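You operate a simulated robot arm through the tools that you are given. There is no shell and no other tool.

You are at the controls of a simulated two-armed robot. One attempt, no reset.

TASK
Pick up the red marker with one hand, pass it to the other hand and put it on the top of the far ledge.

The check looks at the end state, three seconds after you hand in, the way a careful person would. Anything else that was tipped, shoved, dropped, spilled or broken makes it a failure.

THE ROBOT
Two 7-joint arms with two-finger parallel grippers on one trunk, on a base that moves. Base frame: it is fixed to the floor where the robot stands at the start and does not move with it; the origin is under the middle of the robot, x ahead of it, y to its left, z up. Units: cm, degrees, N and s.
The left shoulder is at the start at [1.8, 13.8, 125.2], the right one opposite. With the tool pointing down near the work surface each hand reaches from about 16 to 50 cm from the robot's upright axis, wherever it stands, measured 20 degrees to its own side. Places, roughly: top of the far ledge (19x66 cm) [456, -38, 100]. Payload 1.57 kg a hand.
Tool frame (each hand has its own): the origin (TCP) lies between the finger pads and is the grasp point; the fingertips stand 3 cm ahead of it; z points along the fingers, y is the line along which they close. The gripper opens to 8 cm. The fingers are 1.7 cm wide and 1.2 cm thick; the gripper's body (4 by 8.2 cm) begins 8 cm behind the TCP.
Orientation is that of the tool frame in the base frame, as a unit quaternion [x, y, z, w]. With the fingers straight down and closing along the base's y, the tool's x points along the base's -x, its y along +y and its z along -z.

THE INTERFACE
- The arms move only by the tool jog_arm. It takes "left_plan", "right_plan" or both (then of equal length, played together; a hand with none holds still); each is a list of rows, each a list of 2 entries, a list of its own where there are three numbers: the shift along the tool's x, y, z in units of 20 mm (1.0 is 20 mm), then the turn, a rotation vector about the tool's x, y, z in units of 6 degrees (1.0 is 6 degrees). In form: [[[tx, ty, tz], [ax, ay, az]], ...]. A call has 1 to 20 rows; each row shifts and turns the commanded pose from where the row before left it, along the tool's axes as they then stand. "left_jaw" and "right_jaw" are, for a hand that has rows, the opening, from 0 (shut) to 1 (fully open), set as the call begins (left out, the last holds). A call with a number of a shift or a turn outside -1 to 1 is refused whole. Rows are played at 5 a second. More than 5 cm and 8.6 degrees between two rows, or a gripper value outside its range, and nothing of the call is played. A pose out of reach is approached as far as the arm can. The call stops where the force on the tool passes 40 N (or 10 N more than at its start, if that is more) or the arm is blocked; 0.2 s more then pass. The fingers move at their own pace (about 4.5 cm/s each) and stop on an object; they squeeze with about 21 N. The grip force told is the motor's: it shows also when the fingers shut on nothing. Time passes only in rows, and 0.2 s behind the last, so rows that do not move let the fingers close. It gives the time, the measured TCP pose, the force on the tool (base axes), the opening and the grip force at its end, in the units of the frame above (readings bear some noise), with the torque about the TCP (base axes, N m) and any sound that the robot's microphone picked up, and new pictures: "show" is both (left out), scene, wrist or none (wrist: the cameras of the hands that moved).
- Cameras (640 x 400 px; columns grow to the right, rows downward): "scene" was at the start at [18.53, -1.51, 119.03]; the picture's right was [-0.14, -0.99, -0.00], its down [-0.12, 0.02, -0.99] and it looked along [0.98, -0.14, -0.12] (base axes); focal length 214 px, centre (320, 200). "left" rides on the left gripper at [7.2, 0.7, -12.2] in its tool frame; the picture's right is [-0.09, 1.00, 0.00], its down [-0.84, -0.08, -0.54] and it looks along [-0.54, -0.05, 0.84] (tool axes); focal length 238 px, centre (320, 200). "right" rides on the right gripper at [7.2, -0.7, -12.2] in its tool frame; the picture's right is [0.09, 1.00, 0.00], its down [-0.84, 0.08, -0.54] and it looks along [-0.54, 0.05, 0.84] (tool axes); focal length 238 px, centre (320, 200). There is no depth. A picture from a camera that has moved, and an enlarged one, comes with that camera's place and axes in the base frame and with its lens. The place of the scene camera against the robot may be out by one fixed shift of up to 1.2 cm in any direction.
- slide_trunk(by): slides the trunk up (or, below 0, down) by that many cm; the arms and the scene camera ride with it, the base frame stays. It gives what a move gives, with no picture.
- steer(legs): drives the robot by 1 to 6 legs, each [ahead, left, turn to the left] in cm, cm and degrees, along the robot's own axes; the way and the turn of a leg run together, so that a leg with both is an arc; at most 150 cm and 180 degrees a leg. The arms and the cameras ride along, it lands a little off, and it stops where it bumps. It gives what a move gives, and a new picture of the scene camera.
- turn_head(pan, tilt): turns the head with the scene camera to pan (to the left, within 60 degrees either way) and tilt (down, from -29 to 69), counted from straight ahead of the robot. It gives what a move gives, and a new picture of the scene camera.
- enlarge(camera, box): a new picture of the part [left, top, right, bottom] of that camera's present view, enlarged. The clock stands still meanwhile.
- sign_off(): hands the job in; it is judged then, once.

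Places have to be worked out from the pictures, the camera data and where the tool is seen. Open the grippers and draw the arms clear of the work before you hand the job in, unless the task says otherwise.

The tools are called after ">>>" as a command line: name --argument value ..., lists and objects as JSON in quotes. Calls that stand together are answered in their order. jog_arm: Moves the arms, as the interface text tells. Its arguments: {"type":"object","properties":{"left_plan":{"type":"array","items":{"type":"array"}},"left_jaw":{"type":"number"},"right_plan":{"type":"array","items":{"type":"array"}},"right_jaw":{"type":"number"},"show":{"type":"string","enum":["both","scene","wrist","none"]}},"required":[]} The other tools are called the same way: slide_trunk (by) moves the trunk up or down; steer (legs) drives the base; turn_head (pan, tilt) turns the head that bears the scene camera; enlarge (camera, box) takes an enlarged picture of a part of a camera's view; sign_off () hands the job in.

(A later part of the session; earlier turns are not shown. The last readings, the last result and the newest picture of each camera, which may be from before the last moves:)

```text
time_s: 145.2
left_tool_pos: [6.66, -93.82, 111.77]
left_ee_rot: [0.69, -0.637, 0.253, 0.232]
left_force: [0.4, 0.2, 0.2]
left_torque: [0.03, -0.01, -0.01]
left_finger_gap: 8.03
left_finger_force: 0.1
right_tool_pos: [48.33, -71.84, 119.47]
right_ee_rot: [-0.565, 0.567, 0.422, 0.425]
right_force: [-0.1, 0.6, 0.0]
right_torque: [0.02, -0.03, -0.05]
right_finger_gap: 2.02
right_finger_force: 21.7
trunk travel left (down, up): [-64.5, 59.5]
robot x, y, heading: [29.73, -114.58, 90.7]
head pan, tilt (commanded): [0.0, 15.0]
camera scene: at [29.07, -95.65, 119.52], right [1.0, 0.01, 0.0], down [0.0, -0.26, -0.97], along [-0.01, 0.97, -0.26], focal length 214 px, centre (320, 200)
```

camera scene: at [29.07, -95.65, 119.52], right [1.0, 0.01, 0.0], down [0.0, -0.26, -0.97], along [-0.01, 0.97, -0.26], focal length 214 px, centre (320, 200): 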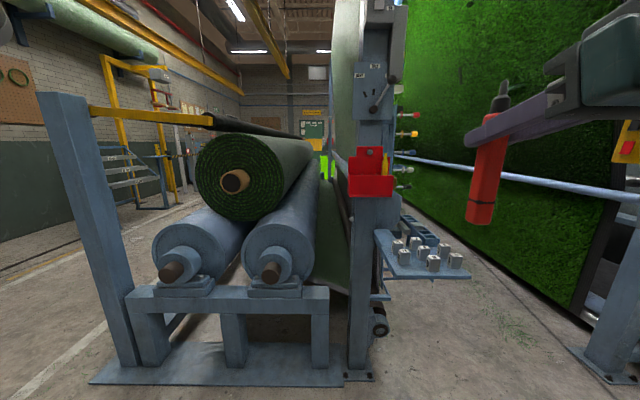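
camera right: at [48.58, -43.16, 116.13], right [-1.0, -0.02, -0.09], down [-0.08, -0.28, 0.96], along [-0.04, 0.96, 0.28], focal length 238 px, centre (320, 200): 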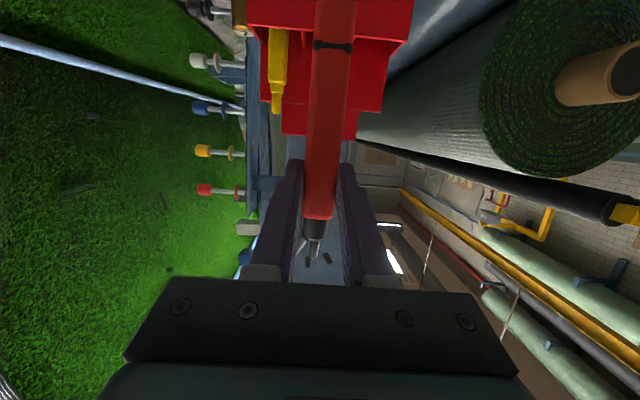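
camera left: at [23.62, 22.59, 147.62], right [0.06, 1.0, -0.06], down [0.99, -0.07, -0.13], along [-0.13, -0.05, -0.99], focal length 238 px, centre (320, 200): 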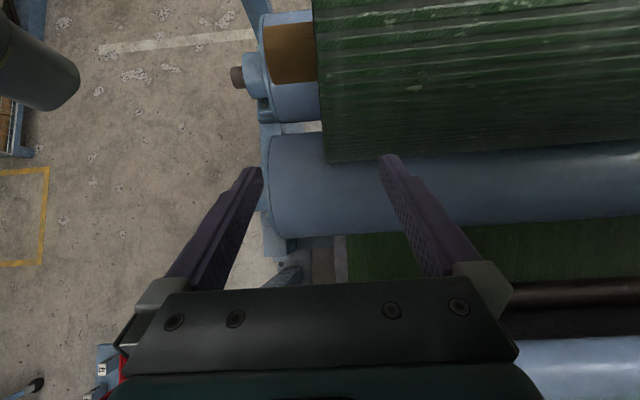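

The right hand holds the marker upright, marker about 1.3 cm ahead of the TCP, its lower end 9 cm below it. Now I bring the left hand forward and pitch it up toward horizontal for the hand-over.

>>> jog_arm --left_plan '[[[-0.362, 0, -0.308], [0, -1, 0]], [[-0.392, 0, -0.268], [0, -1, 0]], [[-0.418, 0, -0.226], [0, -1, 0]], [[-0.439, 0, -0.181], [0, -1, 0]], [[-0.456, 0, -0.134], [0, -1, 0]], [[-0.467, 0, -0.086], [0, -1, 0]], [[-0.474, 0, -0.036], [0, -1, 0]], [[-0.475, 0, 0.013], [0, -1, 0]], [[-0.471, 0, 0.063], [0, -1, 0]], [[-0.462, 0, 0.112], [0, -1, 0]]]' --show "scene"

>>> jog_arm --left_plan '[[[-0.447, 0, 0.159], [0, -1, 0]], [[-0.428, 0, 0.205], [0, -1, 0]], [[-0.405, 0, 0.249], [0, -1, 0]], [[-0.376, 0, 0.29], [0, -1, 0]], [[-0.344, 0, 0.328], [0, -1, 0]], [[-0.308, 0, 0.362], [0, -1, 0]], [[-0.268, 0, 0.392], [0, -1, 0]], [[-0.226, 0, 0.418], [0, -1, 0]], [[-0.181, 0, 0.439], [0, -1, 0]], [[-0.134, 0, 0.456], [0, -1, 0]]]' --show "both"

```text
time_s: 147.4
left_tool_pos: [5.93, -84.5, 111.37]
left_ee_rot: [0.724, -0.669, -0.124, -0.114]
left_force: [0.3, -0.1, -0.4]
left_torque: [0.0, 0.04, 0.0]
left_finger_gap: 7.98
left_finger_force: 0.0
right_tool_pos: [48.29, -71.85, 119.42]
right_ee_rot: [-0.565, 0.567, 0.422, 0.425]
right_force: [-0.7, -0.2, -0.8]
right_torque: [0.02, 0.01, -0.01]
right_finger_gap: 2.02
right_finger_force: 21.2
trunk travel left (down, up): [-64.5, 59.5]
robot x, y, heading: [29.57, -114.86, 90.8]
head pan, tilt (commanded): [0.0, 15.0]
camera scene: at [29.06, -95.65, 119.53], right [1.0, 0.01, 0.0], down [0.0, -0.26, -0.97], along [-0.01, 0.97, -0.26], focal length 214 px, centre (320, 200)
```

scene: 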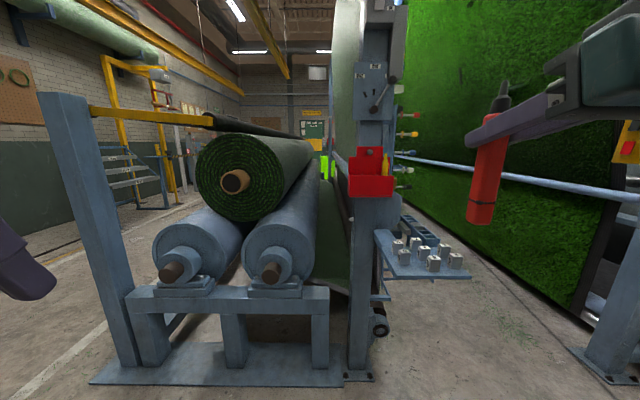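

```text
time_s: 149.6
left_tool_pos: [5.07, -76.46, 111.81]
left_ee_rot: [0.639, -0.591, -0.361, -0.334]
left_force: [0.7, 0.6, 0.4]
left_torque: [-0.03, 0.0, -0.01]
left_finger_gap: 8.01
left_finger_force: 0.1
left hand out of reach, approached as far as the arm can: row 3, 4, 5, 7, 8, 9, 10
right_tool_pos: [48.27, -71.88, 119.43]
right_ee_rot: [-0.564, 0.568, 0.422, 0.426]
right_force: [-0.1, 0.1, -0.4]
right_torque: [-0.02, 0.02, -0.02]
right_finger_gap: 1.97
right_finger_force: 21.8
trunk travel left (down, up): [-64.5, 59.5]
robot x, y, heading: [30.02, -114.91, 90.8]
head pan, tilt (commanded): [0.0, 15.0]
camera scene: at [29.06, -95.65, 119.52], right [1.0, 0.01, 0.0], down [0.0, -0.26, -0.97], along [-0.01, 0.97, -0.26], focal length 214 px, centre (320, 200)
camera left: at [5.55, -90.59, 111.94], right [-1.0, -0.03, 0.08], down [0.08, -0.03, 1.0], along [-0.03, 1.0, 0.03], focal length 238 px, centre (320, 200)
```

scene: 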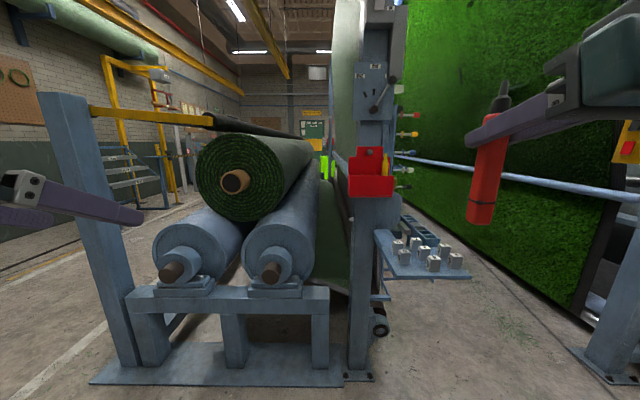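
left: 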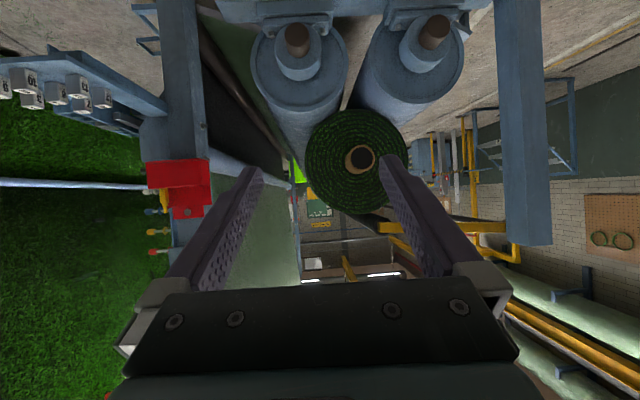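

The left arm stopped short of the full pitch (about −31°). I try yawing the left hand toward the right while moving it inward, which should bring it back inside its reach.

>>> jog_arm --left_plan '[[[0, -1, 0], [0.98, 0, 0.18]], [[-0.019, -0.99, 0.103], [0.98, 0, 0.18]], [[-0.037, -0.978, 0.204], [0.98, 0, 0.18]], [[-0.056, -0.951, 0.304], [0.98, 0, 0.18]], [[-0.073, -0.913, 0.4], [0.98, 0, 0.18]]]' --show "scene"

```text
time_s: 150.8
left_tool_pos: [15.13, -75.57, 111.77]
left_ee_rot: [-0.505, 0.693, 0.214, 0.469]
left_force: [0.1, -0.5, -0.5]
left_torque: [0.0, 0.0, 0.0]
left_finger_gap: 8.01
left_finger_force: 0.2
right_tool_pos: [48.34, -71.83, 119.5]
right_ee_rot: [-0.565, 0.568, 0.422, 0.424]
right_force: [0.6, 0.1, -0.8]
right_torque: [0.0, -0.02, -0.01]
right_finger_gap: 2.01
right_finger_force: 21.3
trunk travel left (down, up): [-64.5, 59.5]
robot x, y, heading: [29.65, -114.46, 90.9]
head pan, tilt (commanded): [0.0, 15.0]
camera scene: at [29.06, -95.65, 119.53], right [1.0, 0.01, 0.0], down [0.0, -0.26, -0.97], along [-0.01, 0.97, -0.26], focal length 214 px, centre (320, 200)
```

scene: 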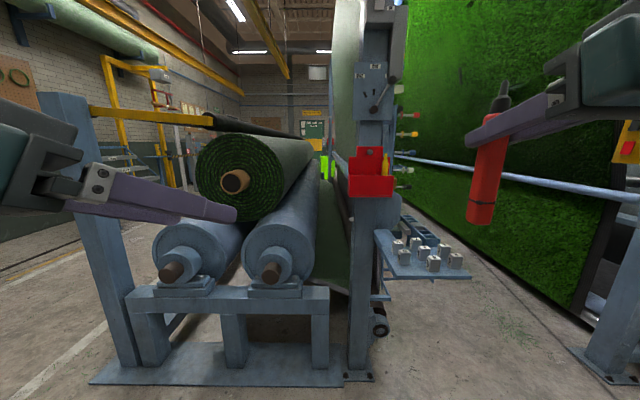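

The left hand is back within reach (pitch −28°, yaw 29° right). I now rotate it to point mostly right and level, with the finger plane upright, in nine small rows.

>>> jog_arm --left_plan '[[[0, 0, 0], [0.787, -0.422, 0.384]], [[0, 0, 0], [0.787, -0.422, 0.384]], [[0, 0, 0], [0.787, -0.422, 0.384]], [[0, 0, 0], [0.787, -0.422, 0.384]], [[0, 0, 0], [0.787, -0.422, 0.384]], [[0, 0, 0], [0.787, -0.422, 0.384]], [[0, 0, 0], [0.787, -0.422, 0.384]], [[0, 0, 0], [0.787, -0.422, 0.384]], [[0, 0, 0], [0.787, -0.422, 0.384]]]' --show "both"

```text
time_s: 152.8
left_tool_pos: [16.39, -75.67, 111.83]
left_ee_rot: [-0.149, 0.695, 0.124, 0.692]
left_force: [-0.3, 0.4, -0.3]
left_torque: [0.01, -0.01, -0.02]
left_finger_gap: 8.01
left_finger_force: 0.1
left hand out of reach, approached as far as the arm can: row 4, 5
right_tool_pos: [48.24, -71.84, 119.43]
right_ee_rot: [-0.565, 0.566, 0.423, 0.425]
right_force: [-0.4, -1.4, -0.1]
right_torque: [-0.05, -0.05, -0.01]
right_finger_gap: 2.0
right_finger_force: 21.2
trunk travel left (down, up): [-64.5, 59.5]
robot x, y, heading: [30.09, -114.75, 90.6]
head pan, tilt (commanded): [0.0, 15.0]
camera scene: at [29.06, -95.65, 119.53], right [1.0, 0.01, 0.0], down [0.0, -0.26, -0.97], along [-0.01, 0.97, -0.26], focal length 214 px, centre (320, 200)
camera left: at [4.86, -79.89, 104.82], right [-0.38, 0.92, 0.06], down [-0.47, -0.25, 0.84], along [0.8, 0.29, 0.53], focal length 238 px, centre (320, 200)
```

scene: 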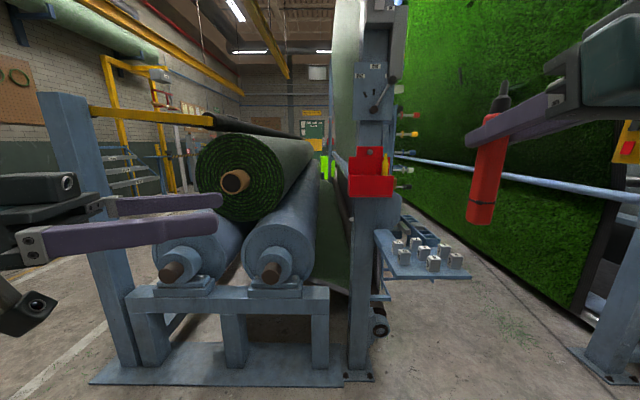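
left: 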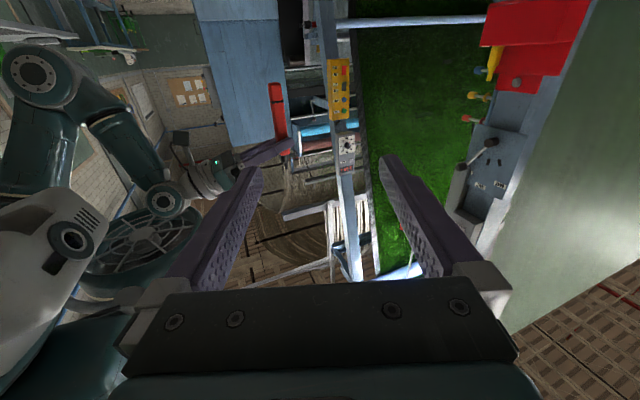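

The left hand is now level, pointing right at (16.4, −75.7, 111.8). I now swing the right hand with the marker to the middle, yawing it left by 60° while keeping the marker upright.

>>> jog_arm --right_plan '[[[0.025, 0.835, -0.086], [-0.959, 0, -0.279]], [[0, 0.84, 0], [-0.959, 0, -0.279]], [[-0.024, 0.835, 0.082], [-0.959, 0, -0.279]], [[-0.048, 0.822, 0.165], [-0.959, 0, -0.279]], [[-0.072, 0.799, 0.247], [-0.959, 0, -0.279]], [[-0.095, 0.768, 0.326], [-0.959, 0, -0.279]], [[-0.117, 0.728, 0.401], [-0.959, 0, -0.279]], [[-0.138, 0.681, 0.472], [-0.959, 0, -0.279]]]' --show "both"

```text
time_s: 154.6
left_tool_pos: [16.29, -75.66, 111.92]
left_ee_rot: [-0.149, 0.695, 0.125, 0.692]
left_force: [-0.2, 0.1, 0.6]
left_torque: [-0.05, -0.03, 0.04]
left_finger_gap: 8.01
left_finger_force: 0.0
right_tool_pos: [34.91, -73.22, 119.49]
right_ee_rot: [0.746, -0.289, -0.559, -0.215]
right_force: [-0.6, -0.7, -0.7]
right_torque: [-0.01, 0.0, 0.01]
right_finger_gap: 2.0
right_finger_force: 20.5
trunk travel left (down, up): [-64.5, 59.5]
robot x, y, heading: [29.79, -114.55, 90.9]
head pan, tilt (commanded): [0.0, 15.0]
camera scene: at [29.06, -95.64, 119.52], right [1.0, 0.01, 0.0], down [0.0, -0.26, -0.97], along [-0.01, 0.97, -0.26], focal length 214 px, centre (320, 200)
camera right: at [45.57, -81.9, 116.17], right [-0.65, -0.76, -0.09], down [0.16, -0.25, 0.96], along [-0.74, 0.61, 0.28], focal length 238 px, centre (320, 200)
```

scene: 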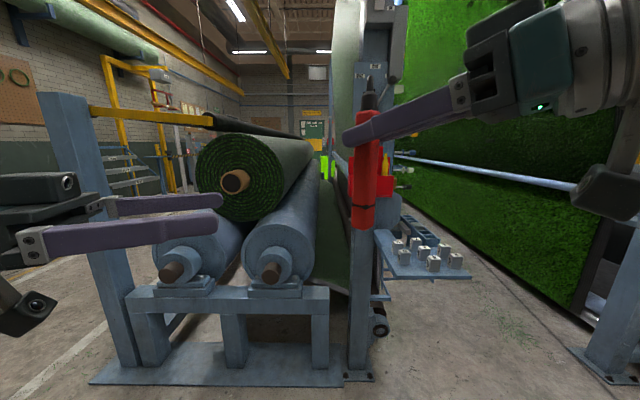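
right: 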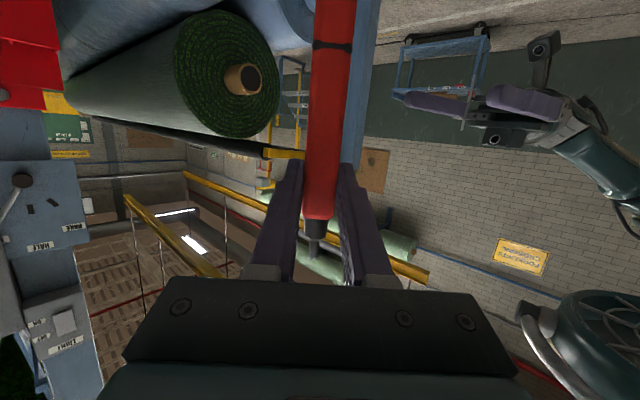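

The marker hangs upright at about (33.8, −72.4), spanning z 110–126. I bring the left hand in at z≈113.5, below the right fingers, first aligning sideways and then approaching to a few centimetres.

>>> jog_arm --left_plan '[[[-0.275, -0.617, 0.5], [0, 0, 0]], [[-0.275, -0.617, 0.5], [0, 0, 0]], [[-0.275, -0.617, 0.5], [0, 0, 0]], [[0, 0, 0.95], [0, 0, 0]], [[0, 0, 0.95], [0, 0, 0]], [[0, 0, 0.95], [0, 0, 0]], [[0, 0, 0.95], [0, 0, 0]]]' --left_jaw 0.7 --show "both"

>>> enlarge --camera "scene" --box '[220, 60, 460, 260]'

```text
time_s: 156.2
left_tool_pos: [27.66, -74.93, 113.38]
left_ee_rot: [-0.15, 0.695, 0.126, 0.691]
left_force: [0.2, -0.2, 0.2]
left_torque: [-0.03, 0.02, 0.03]
left_finger_gap: 5.61
left_finger_force: 0.1
right_tool_pos: [34.91, -73.17, 119.31]
right_ee_rot: [0.747, -0.289, -0.559, -0.215]
right_force: [0.4, -0.1, 0.3]
right_torque: [-0.03, -0.04, 0.04]
right_finger_gap: 1.98
right_finger_force: 21.3
trunk travel left (down, up): [-64.5, 59.5]
robot x, y, heading: [29.96, -115.06, 90.4]
head pan, tilt (commanded): [0.0, 15.0]
camera scene: at [29.07, -95.65, 119.53], right [1.0, 0.01, 0.0], down [0.0, -0.26, -0.97], along [-0.01, 0.97, -0.26], focal length 214 px, centre (320, 200)
camera left: at [16.18, -79.15, 106.27], right [-0.38, 0.92, 0.06], down [-0.47, -0.25, 0.85], along [0.79, 0.29, 0.53], focal length 238 px, centre (320, 200)
```

scene: 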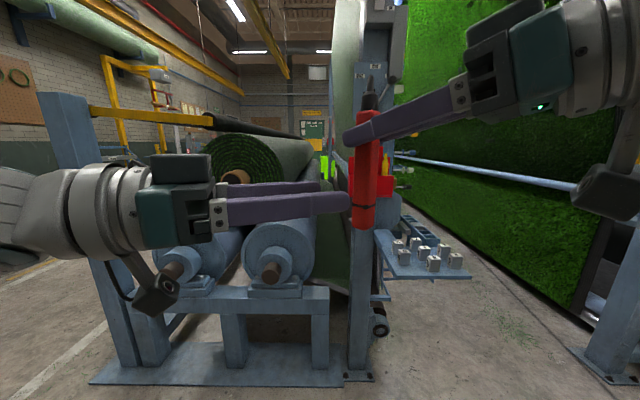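
left: 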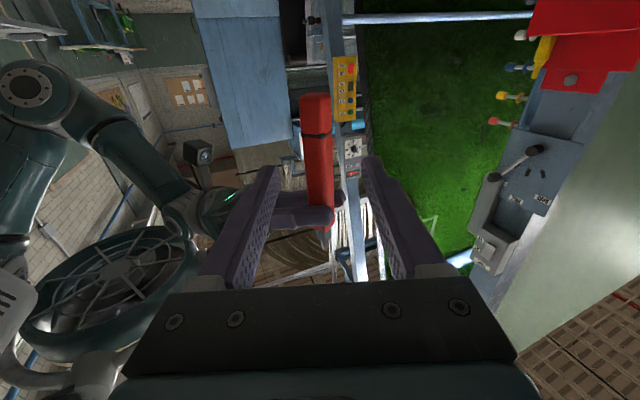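

```text
2.00 times, centred on (340, 160) of scene
camera zoom: at [29.07, -95.65, 119.53], right [1.0, 0.01, 0.0], down [0.0, -0.26, -0.97], along [-0.01, 0.97, -0.26], focal length 429 px, centre (280, 280)
```

zoom: 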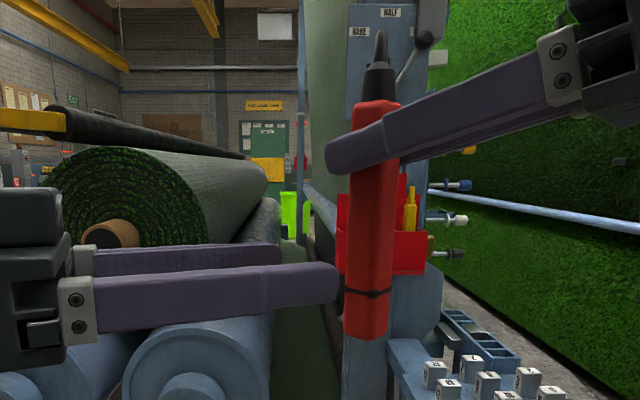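

Both hands align well, but the marker body is roughly square, so I turn the two hands a bit (13° each) to make their closing directions perpendicular, and raise the left hand 1.4 cm.

>>> jog_arm --left_plan '[[[-0.233, -0.25, 0], [-0.722, -0.024, -0.007]], [[-0.233, -0.25, 0], [-0.722, -0.024, -0.007]], [[-0.233, -0.25, 0], [-0.722, -0.024, -0.007]]]' --right_plan '[[[0, 0.046, 0], [0.693, 0, 0.2015]], [[0, 0.046, 0], [0.693, 0, 0.2015]], [[0, 0.046, 0], [0.693, 0, 0.2015]]]' --show "both"

>>> enlarge --camera "scene" --box '[240, 60, 440, 250]'

>>> enlarge --camera "left" --box '[220, 60, 420, 260]'

```text
time_s: 157.0
left_tool_pos: [28.19, -76.16, 114.9]
left_ee_rot: [-0.228, 0.674, 0.203, 0.672]
left_force: [0.7, 0.0, 0.2]
left_torque: [0.0, 0.0, -0.03]
left_finger_gap: 5.6
left_finger_force: 0.0
right_tool_pos: [34.83, -73.4, 119.48]
right_ee_rot: [0.709, -0.373, -0.531, -0.278]
right_force: [-0.7, -0.2, 0.1]
right_torque: [0.0, -0.01, -0.01]
right_finger_gap: 2.01
right_finger_force: 21.4
trunk travel left (down, up): [-64.5, 59.5]
robot x, y, heading: [29.4, -114.76, 90.8]
head pan, tilt (commanded): [0.0, 15.0]
camera scene: at [29.06, -95.66, 119.52], right [1.0, 0.01, 0.0], down [0.0, -0.26, -0.97], along [-0.01, 0.97, -0.26], focal length 214 px, centre (320, 200)
camera right: at [43.16, -84.31, 116.14], right [-0.8, -0.59, -0.09], down [0.1, -0.28, 0.96], along [-0.59, 0.76, 0.28], focal length 238 px, centre (320, 200)
camera left: at [17.97, -82.91, 107.75], right [-0.58, 0.81, 0.06], down [-0.4, -0.35, 0.85], along [0.71, 0.47, 0.53], focal length 238 px, centre (320, 200)
```

scene: 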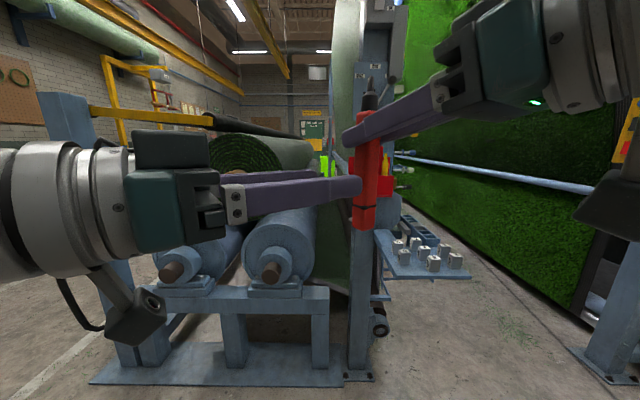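
right: 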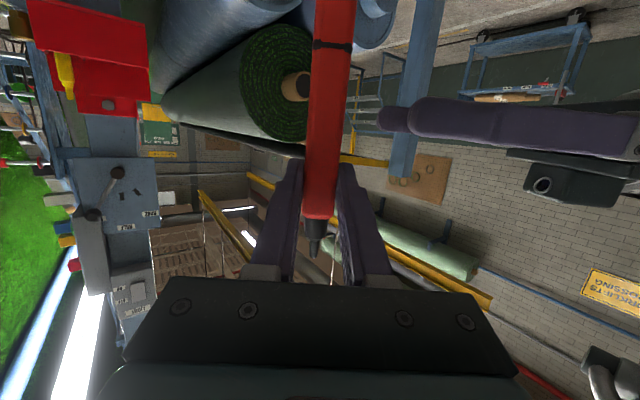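
left: 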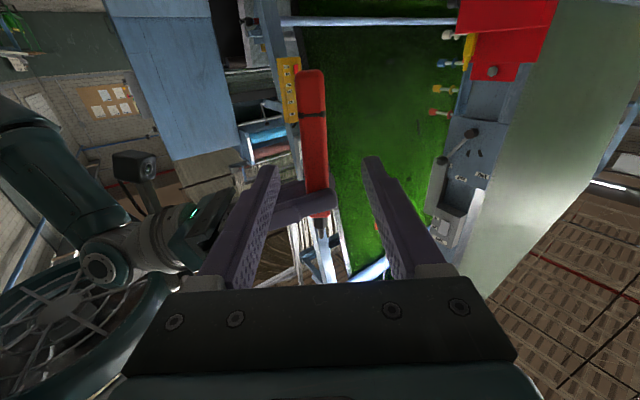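

```text
2.11 times, centred on (340, 155) of scene
camera zoom: at [29.06, -95.66, 119.52], right [1.0, 0.01, 0.0], down [0.0, -0.26, -0.97], along [-0.01, 0.97, -0.26], focal length 452 px, centre (278, 295)
```

zoom: 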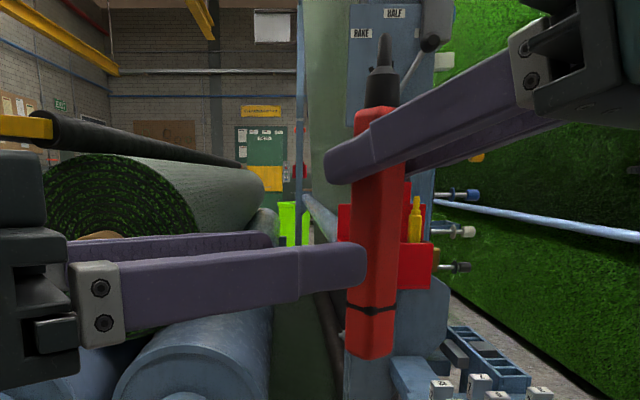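

```text
2.00 times, centred on (320, 160) of left
camera zoom: at [17.97, -82.91, 107.75], right [-0.58, 0.81, 0.06], down [-0.4, -0.35, 0.85], along [0.71, 0.47, 0.53], focal length 477 px, centre (320, 280)
```

zoom: 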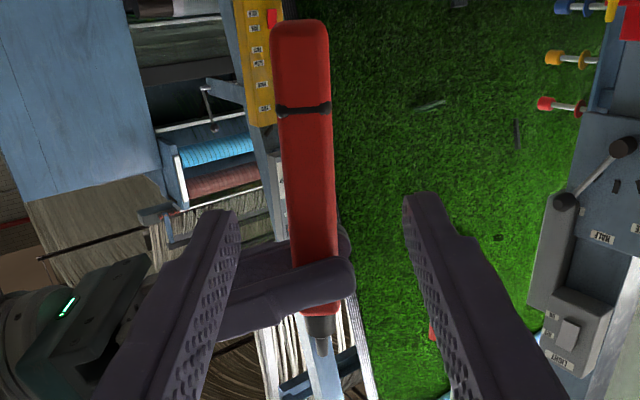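

The left fingers line up with the marker, offset by about 0.4 cm. I correct this and move the left hand forward 5 cm so the fingers surround the lower body.

>>> jog_arm --left_plan '[[[0, -0.2, 0], [0, 0, 0]], [[0, 0, 0.5], [0, 0, 0]], [[0, 0, 0.5], [0, 0, 0]], [[0, 0, 0.5], [0, 0, 0]], [[0, 0, 0.5], [0, 0, 0]], [[0, 0, 0.5], [0, 0, 0]]]' --show "both"

>>> enlarge --camera "scene" --box '[280, 60, 440, 240]'

>>> enlarge --camera "left" --box '[220, 60, 420, 260]'

```text
time_s: 158.4
left_tool_pos: [32.52, -73.58, 114.95]
left_ee_rot: [-0.226, 0.675, 0.201, 0.673]
left_force: [-1.0, 0.3, 0.3]
left_torque: [0.0, 0.01, 0.02]
left_finger_gap: 5.6
left_finger_force: 0.0
right_tool_pos: [34.76, -73.39, 119.42]
right_ee_rot: [0.709, -0.373, -0.531, -0.279]
right_force: [0.1, -0.5, -0.1]
right_torque: [0.03, 0.02, 0.02]
right_finger_gap: 2.02
right_finger_force: 21.2
trunk travel left (down, up): [-64.5, 59.5]
robot x, y, heading: [29.69, -114.8, 90.7]
head pan, tilt (commanded): [0.0, 15.0]
camera scene: at [29.06, -95.65, 119.52], right [1.0, 0.01, 0.0], down [0.0, -0.26, -0.97], along [-0.01, 0.97, -0.26], focal length 214 px, centre (320, 200)
camera left: at [22.29, -80.32, 107.83], right [-0.58, 0.81, 0.06], down [-0.4, -0.35, 0.85], along [0.71, 0.46, 0.53], focal length 238 px, centre (320, 200)
```

scene: 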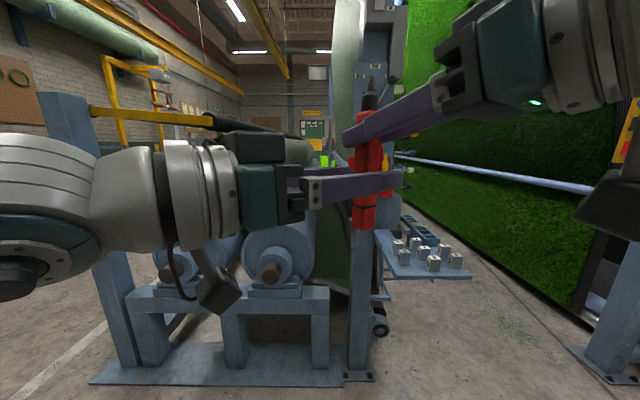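
left: 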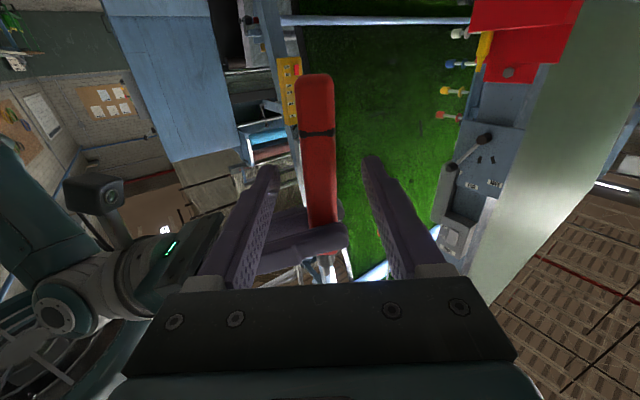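

```text
2.22 times, centred on (360, 150) of scene
camera zoom: at [29.06, -95.65, 119.52], right [1.0, 0.01, 0.0], down [0.0, -0.26, -0.97], along [-0.01, 0.97, -0.26], focal length 477 px, centre (231, 311)
```

zoom: 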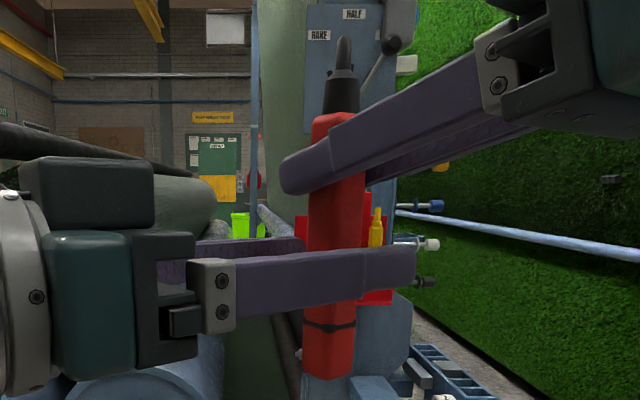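

```text
2.00 times, centred on (320, 160) of left
camera zoom: at [22.29, -80.32, 107.83], right [-0.58, 0.81, 0.06], down [-0.4, -0.35, 0.85], along [0.71, 0.46, 0.53], focal length 477 px, centre (320, 280)
```

zoom: 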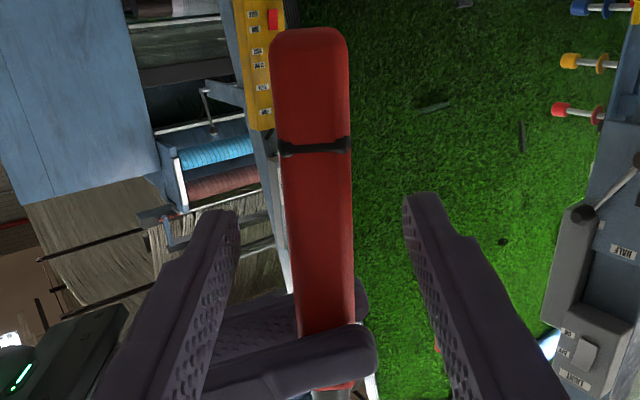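

The marker is centred between the left fingers, about 1.5 cm from their tips. I close the left gripper while the right still holds.

>>> jog_arm --left_plan '[[[0, 0, 0], [0, 0, 0]], [[0, 0, 0], [0, 0, 0]], [[0, 0, 0], [0, 0, 0]], [[0, 0, 0], [0, 0, 0]], [[0, 0, 0], [0, 0, 0]], [[0, 0, 0], [0, 0, 0]]]' --left_jaw 0 --show "both"

```text
time_s: 159.8
left_tool_pos: [32.5, -73.56, 115.0]
left_ee_rot: [-0.228, 0.674, 0.202, 0.673]
left_force: [1.5, 0.1, -0.3]
left_torque: [0.21, 0.17, -0.16]
left_finger_gap: 2.07
left_finger_force: 20.8
right_tool_pos: [34.82, -73.5, 119.45]
right_ee_rot: [0.709, -0.372, -0.531, -0.278]
right_force: [-0.2, -0.5, -0.2]
right_torque: [-0.26, -0.14, 0.16]
right_finger_gap: 1.99
right_finger_force: 20.1
trunk travel left (down, up): [-64.5, 59.5]
robot x, y, heading: [29.82, -114.89, 90.9]
head pan, tilt (commanded): [0.0, 15.0]
camera scene: at [29.06, -95.65, 119.52], right [1.0, 0.01, 0.0], down [0.0, -0.26, -0.97], along [-0.01, 0.97, -0.26], focal length 214 px, centre (320, 200)
camera left: at [22.28, -80.33, 107.84], right [-0.58, 0.81, 0.06], down [-0.4, -0.35, 0.85], along [0.71, 0.46, 0.53], focal length 238 px, centre (320, 200)
```

scene: 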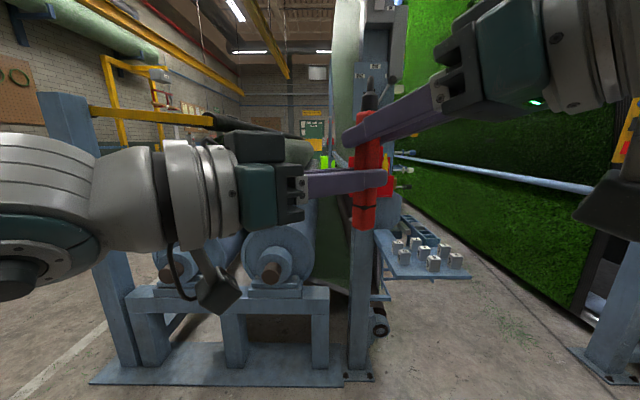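
left: 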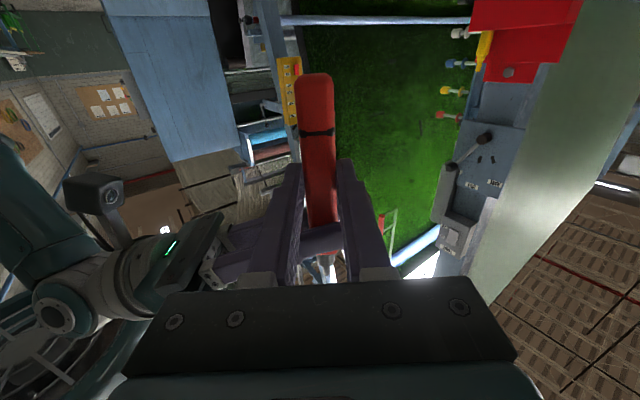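

Both hands hold the marker (left gap 2.07 cm, 20.8 N). I open the right gripper and hold still to check the marker stays in the left hand.

>>> jog_arm --right_plan '[[[0, 0, 0], [0, 0, 0]], [[0, 0, 0], [0, 0, 0]], [[0, 0, 0], [0, 0, 0]], [[0, 0, 0], [0, 0, 0]]]' --right_jaw 0.7 --show "both"

```text
time_s: 160.8
left_tool_pos: [32.48, -73.59, 114.93]
left_ee_rot: [-0.228, 0.674, 0.204, 0.673]
left_force: [0.5, -0.2, 0.1]
left_torque: [-0.01, -0.02, -0.04]
left_finger_gap: 2.01
left_finger_force: 20.9
right_tool_pos: [34.82, -73.36, 119.44]
right_ee_rot: [0.709, -0.372, -0.531, -0.278]
right_force: [-0.5, -1.0, 0.1]
right_torque: [0.0, 0.01, 0.01]
right_finger_gap: 5.61
right_finger_force: 0.1
trunk travel left (down, up): [-64.5, 59.5]
robot x, y, heading: [29.82, -114.59, 90.5]
head pan, tilt (commanded): [0.0, 15.0]
camera scene: at [29.06, -95.65, 119.52], right [1.0, 0.01, 0.0], down [0.0, -0.26, -0.97], along [-0.01, 0.97, -0.26], focal length 214 px, centre (320, 200)
camera right: at [43.17, -84.29, 116.14], right [-0.8, -0.59, -0.09], down [0.1, -0.28, 0.96], along [-0.59, 0.76, 0.28], focal length 238 px, centre (320, 200)
```

scene: 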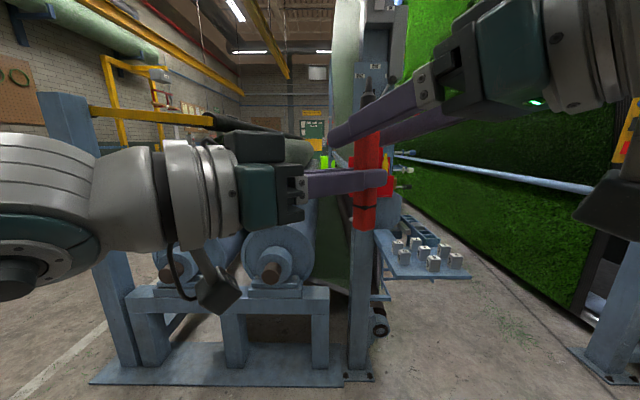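
right: 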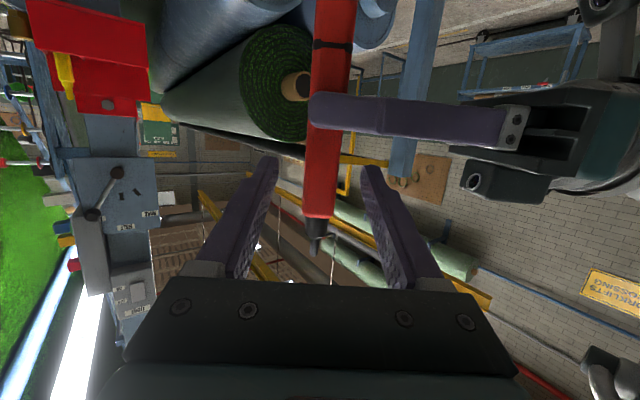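

The left hand holds the marker alone. I retreat the right hand backward along its fingers, then out to the right.

>>> jog_arm --right_plan '[[[0, 0, -0.8], [0, 0, 0]], [[0, 0, -0.8], [0, 0, 0]], [[0, 0, -0.8], [0, 0, 0]], [[0, 0, -0.8], [0, 0, 0]], [[0, -0.9, 0], [0.693, 0, 0.2015]], [[0, -0.9, 0], [0.693, 0, 0.2015]], [[0, -0.9, 0], [0.693, 0, 0.2015]], [[0, -0.9, 0], [0.693, 0, 0.2015]], [[0, -0.9, 0], [0.693, 0, 0.2015]], [[0, -0.9, 0], [0.693, 0, 0.2015]]]' --show "both"

```text
time_s: 163.0
left_tool_pos: [32.57, -73.57, 114.91]
left_ee_rot: [-0.227, 0.674, 0.203, 0.673]
left_force: [0.2, 1.0, 0.2]
left_torque: [0.01, 0.02, 0.0]
left_finger_gap: 1.99
left_finger_force: 21.5
right_tool_pos: [48.04, -72.07, 121.18]
right_ee_rot: [0.607, -0.522, -0.454, -0.391]
right_force: [-0.8, -0.8, 0.9]
right_torque: [0.0, 0.0, 0.0]
right_finger_gap: 5.6
right_finger_force: 0.0
right hand out of reach, approached as far as the arm can: row 3, 4
trunk travel left (down, up): [-64.5, 59.5]
robot x, y, heading: [29.68, -114.74, 90.7]
head pan, tilt (commanded): [0.0, 15.0]
camera scene: at [29.06, -95.65, 119.52], right [1.0, 0.01, 0.0], down [0.0, -0.26, -0.97], along [-0.01, 0.97, -0.26], focal length 214 px, centre (320, 200)
camera right: at [50.85, -85.53, 117.9], right [-0.98, -0.17, -0.09], down [-0.03, -0.29, 0.96], along [-0.19, 0.94, 0.28], focal length 238 px, centre (320, 200)
```

scene: 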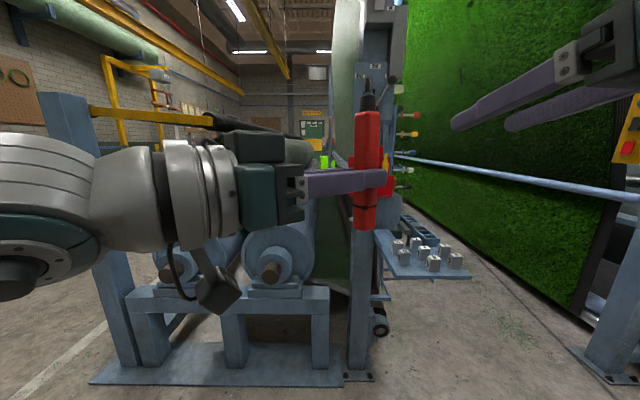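
right: 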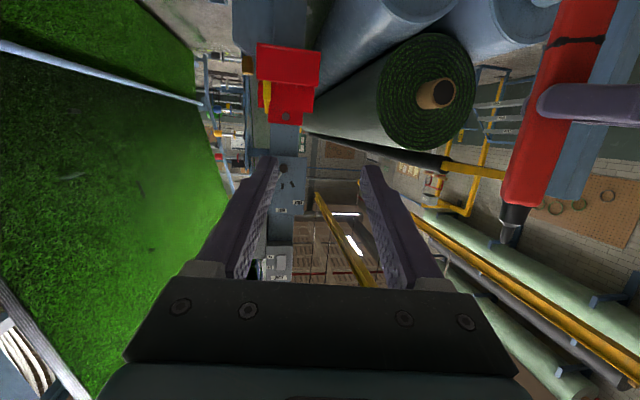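

The right hand is clear. Now I fold the right hand down and outward, and at the same time turn the left hand so its fingers point down with the marker lying horizontally.

>>> jog_arm --left_plan '[[[0, 0.289, -0.408], [0, 1, 0]], [[0.043, 0.289, -0.406], [0, 1, 0]], [[0.085, 0.289, -0.399], [0, 1, 0]], [[0.126, 0.289, -0.388], [0, 1, 0]], [[0.166, 0.289, -0.373], [0, 1, 0]], [[0.204, 0.289, -0.353], [0, 1, 0]], [[0.24, 0.289, -0.33], [0, 1, 0]], [[0.273, 0.289, -0.303], [0, 1, 0]]]' --right_plan '[[[0, -0.365, 0], [0, 1, 0]], [[0, -0.365, 0], [0, 1, 0]], [[0, -0.365, 0], [0, 1, 0]], [[0, -0.365, 0], [0, 1, 0]], [[0, -0.365, 0], [0, 1, 0]], [[0, -0.365, 0], [0, 1, 0]], [[0, -0.365, 0], [0, 1, 0]], [[0, -0.365, 0], [0, 1, 0]]]' --show "both"

```text
time_s: 164.1
left_tool_pos: [27.92, -73.49, 115.01]
left_ee_rot: [-0.269, 0.816, 0.143, 0.492]
left_force: [-0.2, -0.1, -1.5]
left_torque: [0.02, 0.0, -0.02]
left_finger_gap: 1.97
left_finger_force: 21.2
right_tool_pos: [51.08, -73.13, 114.46]
right_ee_rot: [0.723, -0.617, -0.24, -0.198]
right_force: [-0.2, -0.6, -0.6]
right_torque: [0.0, 0.0, -0.01]
right_finger_gap: 5.62
right_finger_force: 0.1
trunk travel left (down, up): [-64.5, 59.5]
robot x, y, heading: [29.79, -114.68, 90.8]
head pan, tilt (commanded): [0.0, 15.0]
stopped in row 5 (right hand): the arm was blocked; the commanded pose is now the measured one
camera scene: at [29.06, -95.66, 119.52], right [1.0, 0.01, 0.0], down [0.0, -0.26, -0.97], along [-0.01, 0.97, -0.26], focal length 214 px, centre (320, 200)
camera right: at [53.84, -85.74, 120.15], right [-0.97, -0.23, -0.04], down [-0.12, 0.34, 0.93], along [-0.2, 0.91, -0.36], focal length 238 px, centre (320, 200)
camera left: at [16.08, -81.23, 114.37], right [-0.54, 0.84, 0.05], down [-0.04, -0.08, 1.0], along [0.84, 0.54, 0.08], focal length 238 px, centre (320, 200)
```

scene: 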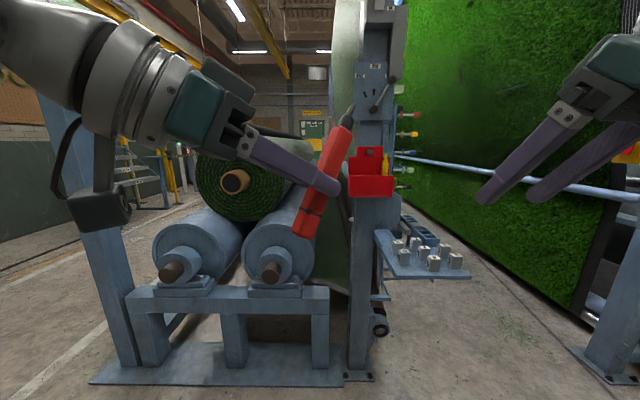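
right: 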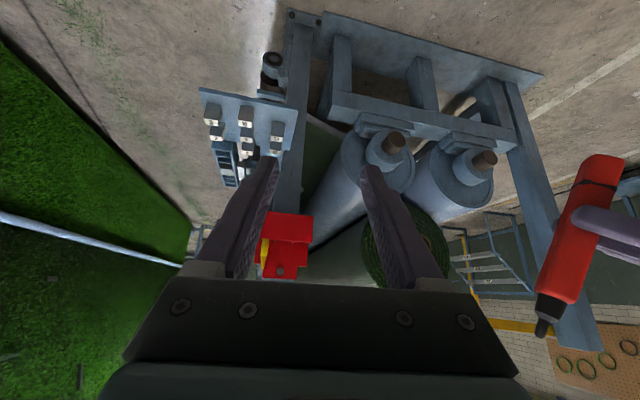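
left: 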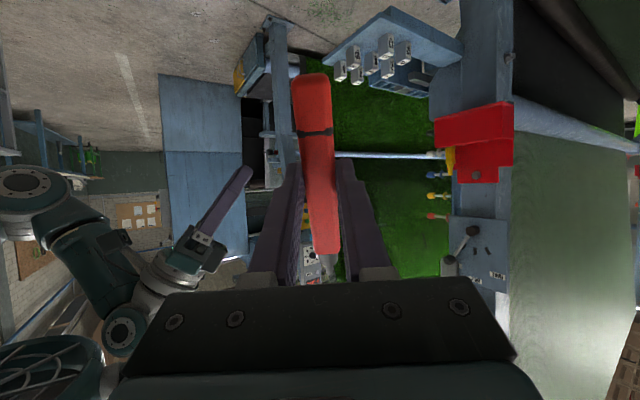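

The right arm was blocked at row 5 (probably by its own geometry), nothing else is near. I continue turning just the left hand down.

>>> jog_arm --left_plan '[[[0.204, 0.289, -0.353], [0, 1, 0]], [[0.24, 0.289, -0.33], [0, 1, 0]], [[0.273, 0.289, -0.303], [0, 1, 0]], [[0.303, 0.289, -0.273], [0, 1, 0]], [[0.33, 0.289, -0.24], [0, 1, 0]], [[0.353, 0.289, -0.204], [0, 1, 0]], [[0.373, 0.289, -0.166], [0, 1, 0]], [[0.388, 0.289, -0.126], [0, 1, 0]], [[0.399, 0.289, -0.085], [0, 1, 0]], [[0.406, 0.289, -0.043], [0, 1, 0]]]' --show "both"

```text
time_s: 166.3
left_tool_pos: [17.61, -78.02, 113.19]
left_ee_rot: [-0.299, 0.931, 0.073, 0.198]
left_force: [-0.1, 0.8, 0.2]
left_torque: [0.03, 0.01, -0.01]
left_finger_gap: 2.0
left_finger_force: 21.2
left hand out of reach, approached as far as the arm can: row 5, 6, 7, 8, 9, 10
right_tool_pos: [50.91, -73.13, 114.42]
right_ee_rot: [0.722, -0.617, -0.242, -0.198]
right_force: [0.6, 0.8, -0.5]
right_torque: [0.01, 0.0, 0.01]
right_finger_gap: 5.59
right_finger_force: 0.1
trunk travel left (down, up): [-64.5, 59.5]
robot x, y, heading: [29.84, -115.04, 90.5]
head pan, tilt (commanded): [0.0, 15.0]
camera scene: at [29.06, -95.65, 119.52], right [1.0, 0.01, 0.0], down [0.0, -0.26, -0.97], along [-0.01, 0.97, -0.26], focal length 214 px, centre (320, 200)
camera left: at [7.95, -84.31, 121.34], right [-0.51, 0.86, 0.05], down [0.49, 0.24, 0.84], along [0.7, 0.46, -0.55], focal length 238 px, centre (320, 200)
```

scene: 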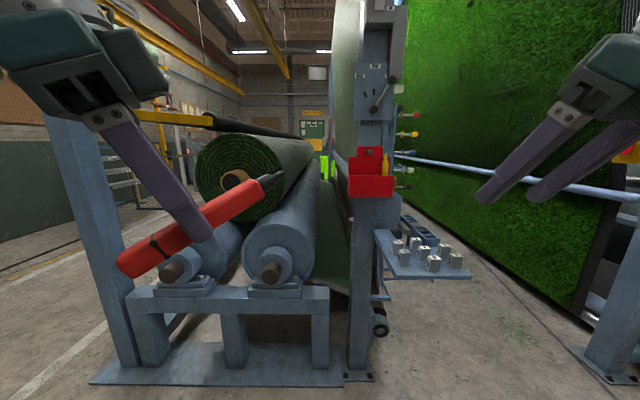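
left: 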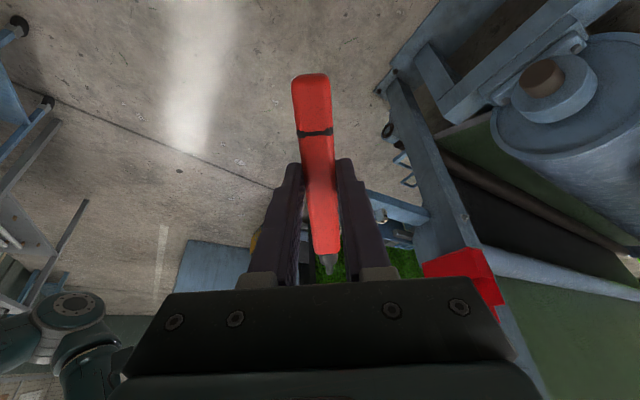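

The left hand holds the marker with fingers mostly down, but this yaw is at the edge of the arm's reach. I turn it toward its natural yaw (marker along the forward direction), which suits a diagonal approach to the ledge.

>>> jog_arm --left_plan '[[[0, 0, 0], [-0.176, 0.382, -0.892]], [[0, 0, 0], [-0.176, 0.382, -0.892]], [[0, 0, 0], [-0.176, 0.382, -0.892]], [[0, 0, 0], [-0.176, 0.382, -0.892]], [[0, 0, 0], [-0.176, 0.382, -0.892]], [[0, 0, 0], [-0.176, 0.382, -0.892]], [[0, 0, 0], [-0.176, 0.382, -0.892]], [[0, 0, 0], [-0.176, 0.382, -0.892]], [[0, 0, 0], [-0.176, 0.382, -0.892]], [[0, 0, 0], [-0.176, 0.382, -0.892]]]' --show "both"

```text
time_s: 168.5
left_tool_pos: [17.64, -78.0, 113.21]
left_ee_rot: [0.707, -0.707, 0.0, 0.0]
left_force: [0.7, 0.1, -0.5]
left_torque: [-0.01, 0.0, 0.0]
left_finger_gap: 1.99
left_finger_force: 20.3
right_tool_pos: [50.88, -73.13, 114.47]
right_ee_rot: [0.723, -0.617, -0.242, -0.198]
right_force: [-0.3, -0.4, -0.4]
right_torque: [-0.02, -0.03, -0.02]
right_finger_gap: 5.59
right_finger_force: 0.1
trunk travel left (down, up): [-64.5, 59.5]
robot x, y, heading: [29.9, -114.66, 90.6]
head pan, tilt (commanded): [0.0, 15.0]
camera scene: at [29.06, -95.65, 119.52], right [1.0, 0.01, 0.0], down [0.0, -0.26, -0.97], along [-0.01, 0.97, -0.26], focal length 214 px, centre (320, 200)
camera left: at [16.97, -85.12, 125.36], right [-1.0, 0.09, 0.0], down [0.08, 0.84, 0.54], along [0.05, 0.54, -0.84], focal length 238 px, centre (320, 200)
```

scene: 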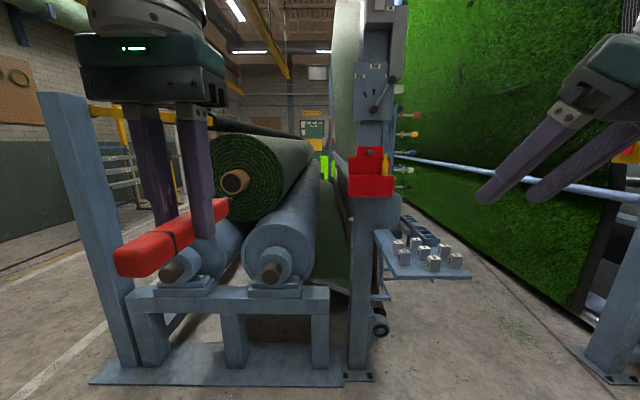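
left: 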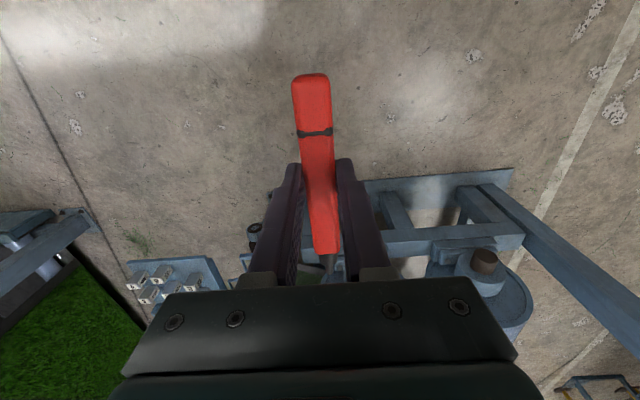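

The left hand points straight down with the marker horizontal. I now fold the right hand further down and out for driving.

>>> jog_arm --right_plan '[[[0, -0.5, -0.2], [0, 1, 0]], [[0, -0.5, -0.2], [0, 1, 0]], [[0, -0.5, -0.2], [0, 1, 0]], [[0, -0.5, -0.2], [0, 1, 0]], [[0, -0.5, -0.2], [0, 1, 0]], [[0, -0.5, -0.2], [0, 1, 0]]]' --show "scene"

```text
time_s: 169.9
left_tool_pos: [17.57, -78.02, 113.23]
left_ee_rot: [-0.707, 0.707, 0.0, 0.0]
left_force: [-0.7, -0.3, 0.9]
left_torque: [-0.01, 0.0, 0.02]
left_finger_gap: 2.0
left_finger_force: 21.0
right_tool_pos: [57.1, -72.96, 116.68]
right_ee_rot: [0.762, -0.647, -0.006, 0.003]
right_force: [0.7, 0.7, 1.4]
right_torque: [-0.01, 0.01, -0.01]
right_finger_gap: 5.6
right_finger_force: 0.1
trunk travel left (down, up): [-64.5, 59.5]
robot x, y, heading: [29.94, -114.89, 90.8]
head pan, tilt (commanded): [0.0, 15.0]
camera scene: at [29.06, -95.64, 119.52], right [1.0, 0.01, 0.0], down [0.0, -0.26, -0.97], along [-0.01, 0.97, -0.26], focal length 214 px, centre (320, 200)
```

scene: 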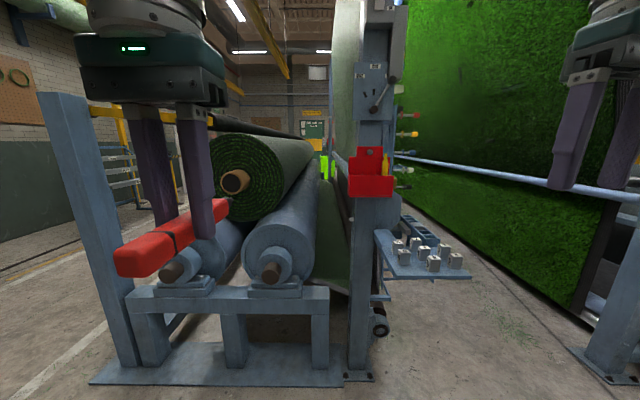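

The right hand now points down too. I pull it back a little, raise the trunk for clearance, and turn right toward the aisle.

>>> jog_arm --right_plan '[[[0.9, 0, 0], [0, 0, 0]], [[0.9, 0, 0], [0, 0, 0]], [[0.9, 0, 0], [0, 0, 0]], [[0.9, 0, 0], [0, 0, 0]]]' --show "none"

>>> slide_trunk --by 20

>>> steer --legs '[[0, 0, -90.5]]'

```text
time_s: 170.9
left_tool_pos: [17.62, -77.98, 113.16]
left_ee_rot: [-0.707, 0.708, 0.0, -0.001]
left_force: [0.8, -0.9, 0.4]
left_torque: [0.01, 0.0, -0.04]
left_finger_gap: 1.98
left_finger_force: 21.3
right_tool_pos: [58.1, -80.14, 115.25]
right_ee_rot: [0.761, -0.649, 0.01, 0.019]
right_force: [0.1, 0.2, 0.3]
right_torque: [0.01, -0.02, 0.01]
right_finger_gap: 5.61
right_finger_force: 0.0
trunk travel left (down, up): [-64.5, 59.5]
robot x, y, heading: [29.79, -114.91, 90.8]
head pan, tilt (commanded): [0.0, 15.0]
```

```text
time_s: 173.1
left_tool_pos: [17.64, -78.04, 133.21]
left_ee_rot: [-0.706, 0.708, 0.0, 0.0]
left_force: [1.2, 0.3, -0.4]
left_torque: [0.02, -0.02, -0.03]
left_finger_gap: 0.0
left_finger_force: 20.8
right_tool_pos: [58.25, -80.37, 135.19]
right_ee_rot: [0.76, -0.649, 0.012, 0.017]
right_force: [-0.4, 0.0, 0.1]
right_torque: [-0.01, 0.02, 0.04]
right_finger_gap: 5.61
right_finger_force: 0.0
trunk travel left (down, up): [-84.5, 39.5]
robot x, y, heading: [29.81, -115.06, 90.4]
head pan, tilt (commanded): [0.0, 15.0]
```

```text
time_s: 177.4
left_tool_pos: [66.9, -104.0, 133.15]
left_ee_rot: [0.02, 1.0, 0.0, 0.001]
left_force: [0.4, 1.2, 0.6]
left_torque: [0.0, 0.0, 0.02]
left_finger_gap: 0.0
left_finger_force: 21.1
right_tool_pos: [62.96, -144.62, 135.2]
right_ee_rot: [-0.057, 0.998, 0.005, -0.021]
right_force: [0.7, 0.1, -0.1]
right_torque: [0.01, 0.03, 0.03]
right_finger_gap: 5.6
right_finger_force: 0.0
trunk travel left (down, up): [-84.5, 39.5]
robot x, y, heading: [29.69, -114.62, -1.4]
head pan, tilt (commanded): [0.0, 15.0]
camera scene: at [48.62, -115.47, 139.52], right [-0.03, -1.0, 0.0], down [-0.26, 0.01, -0.97], along [0.97, -0.02, -0.26], focal length 214 px, centre (320, 200)
```

scene: 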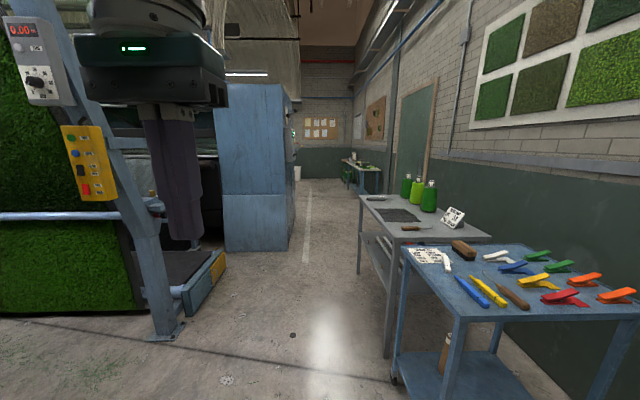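

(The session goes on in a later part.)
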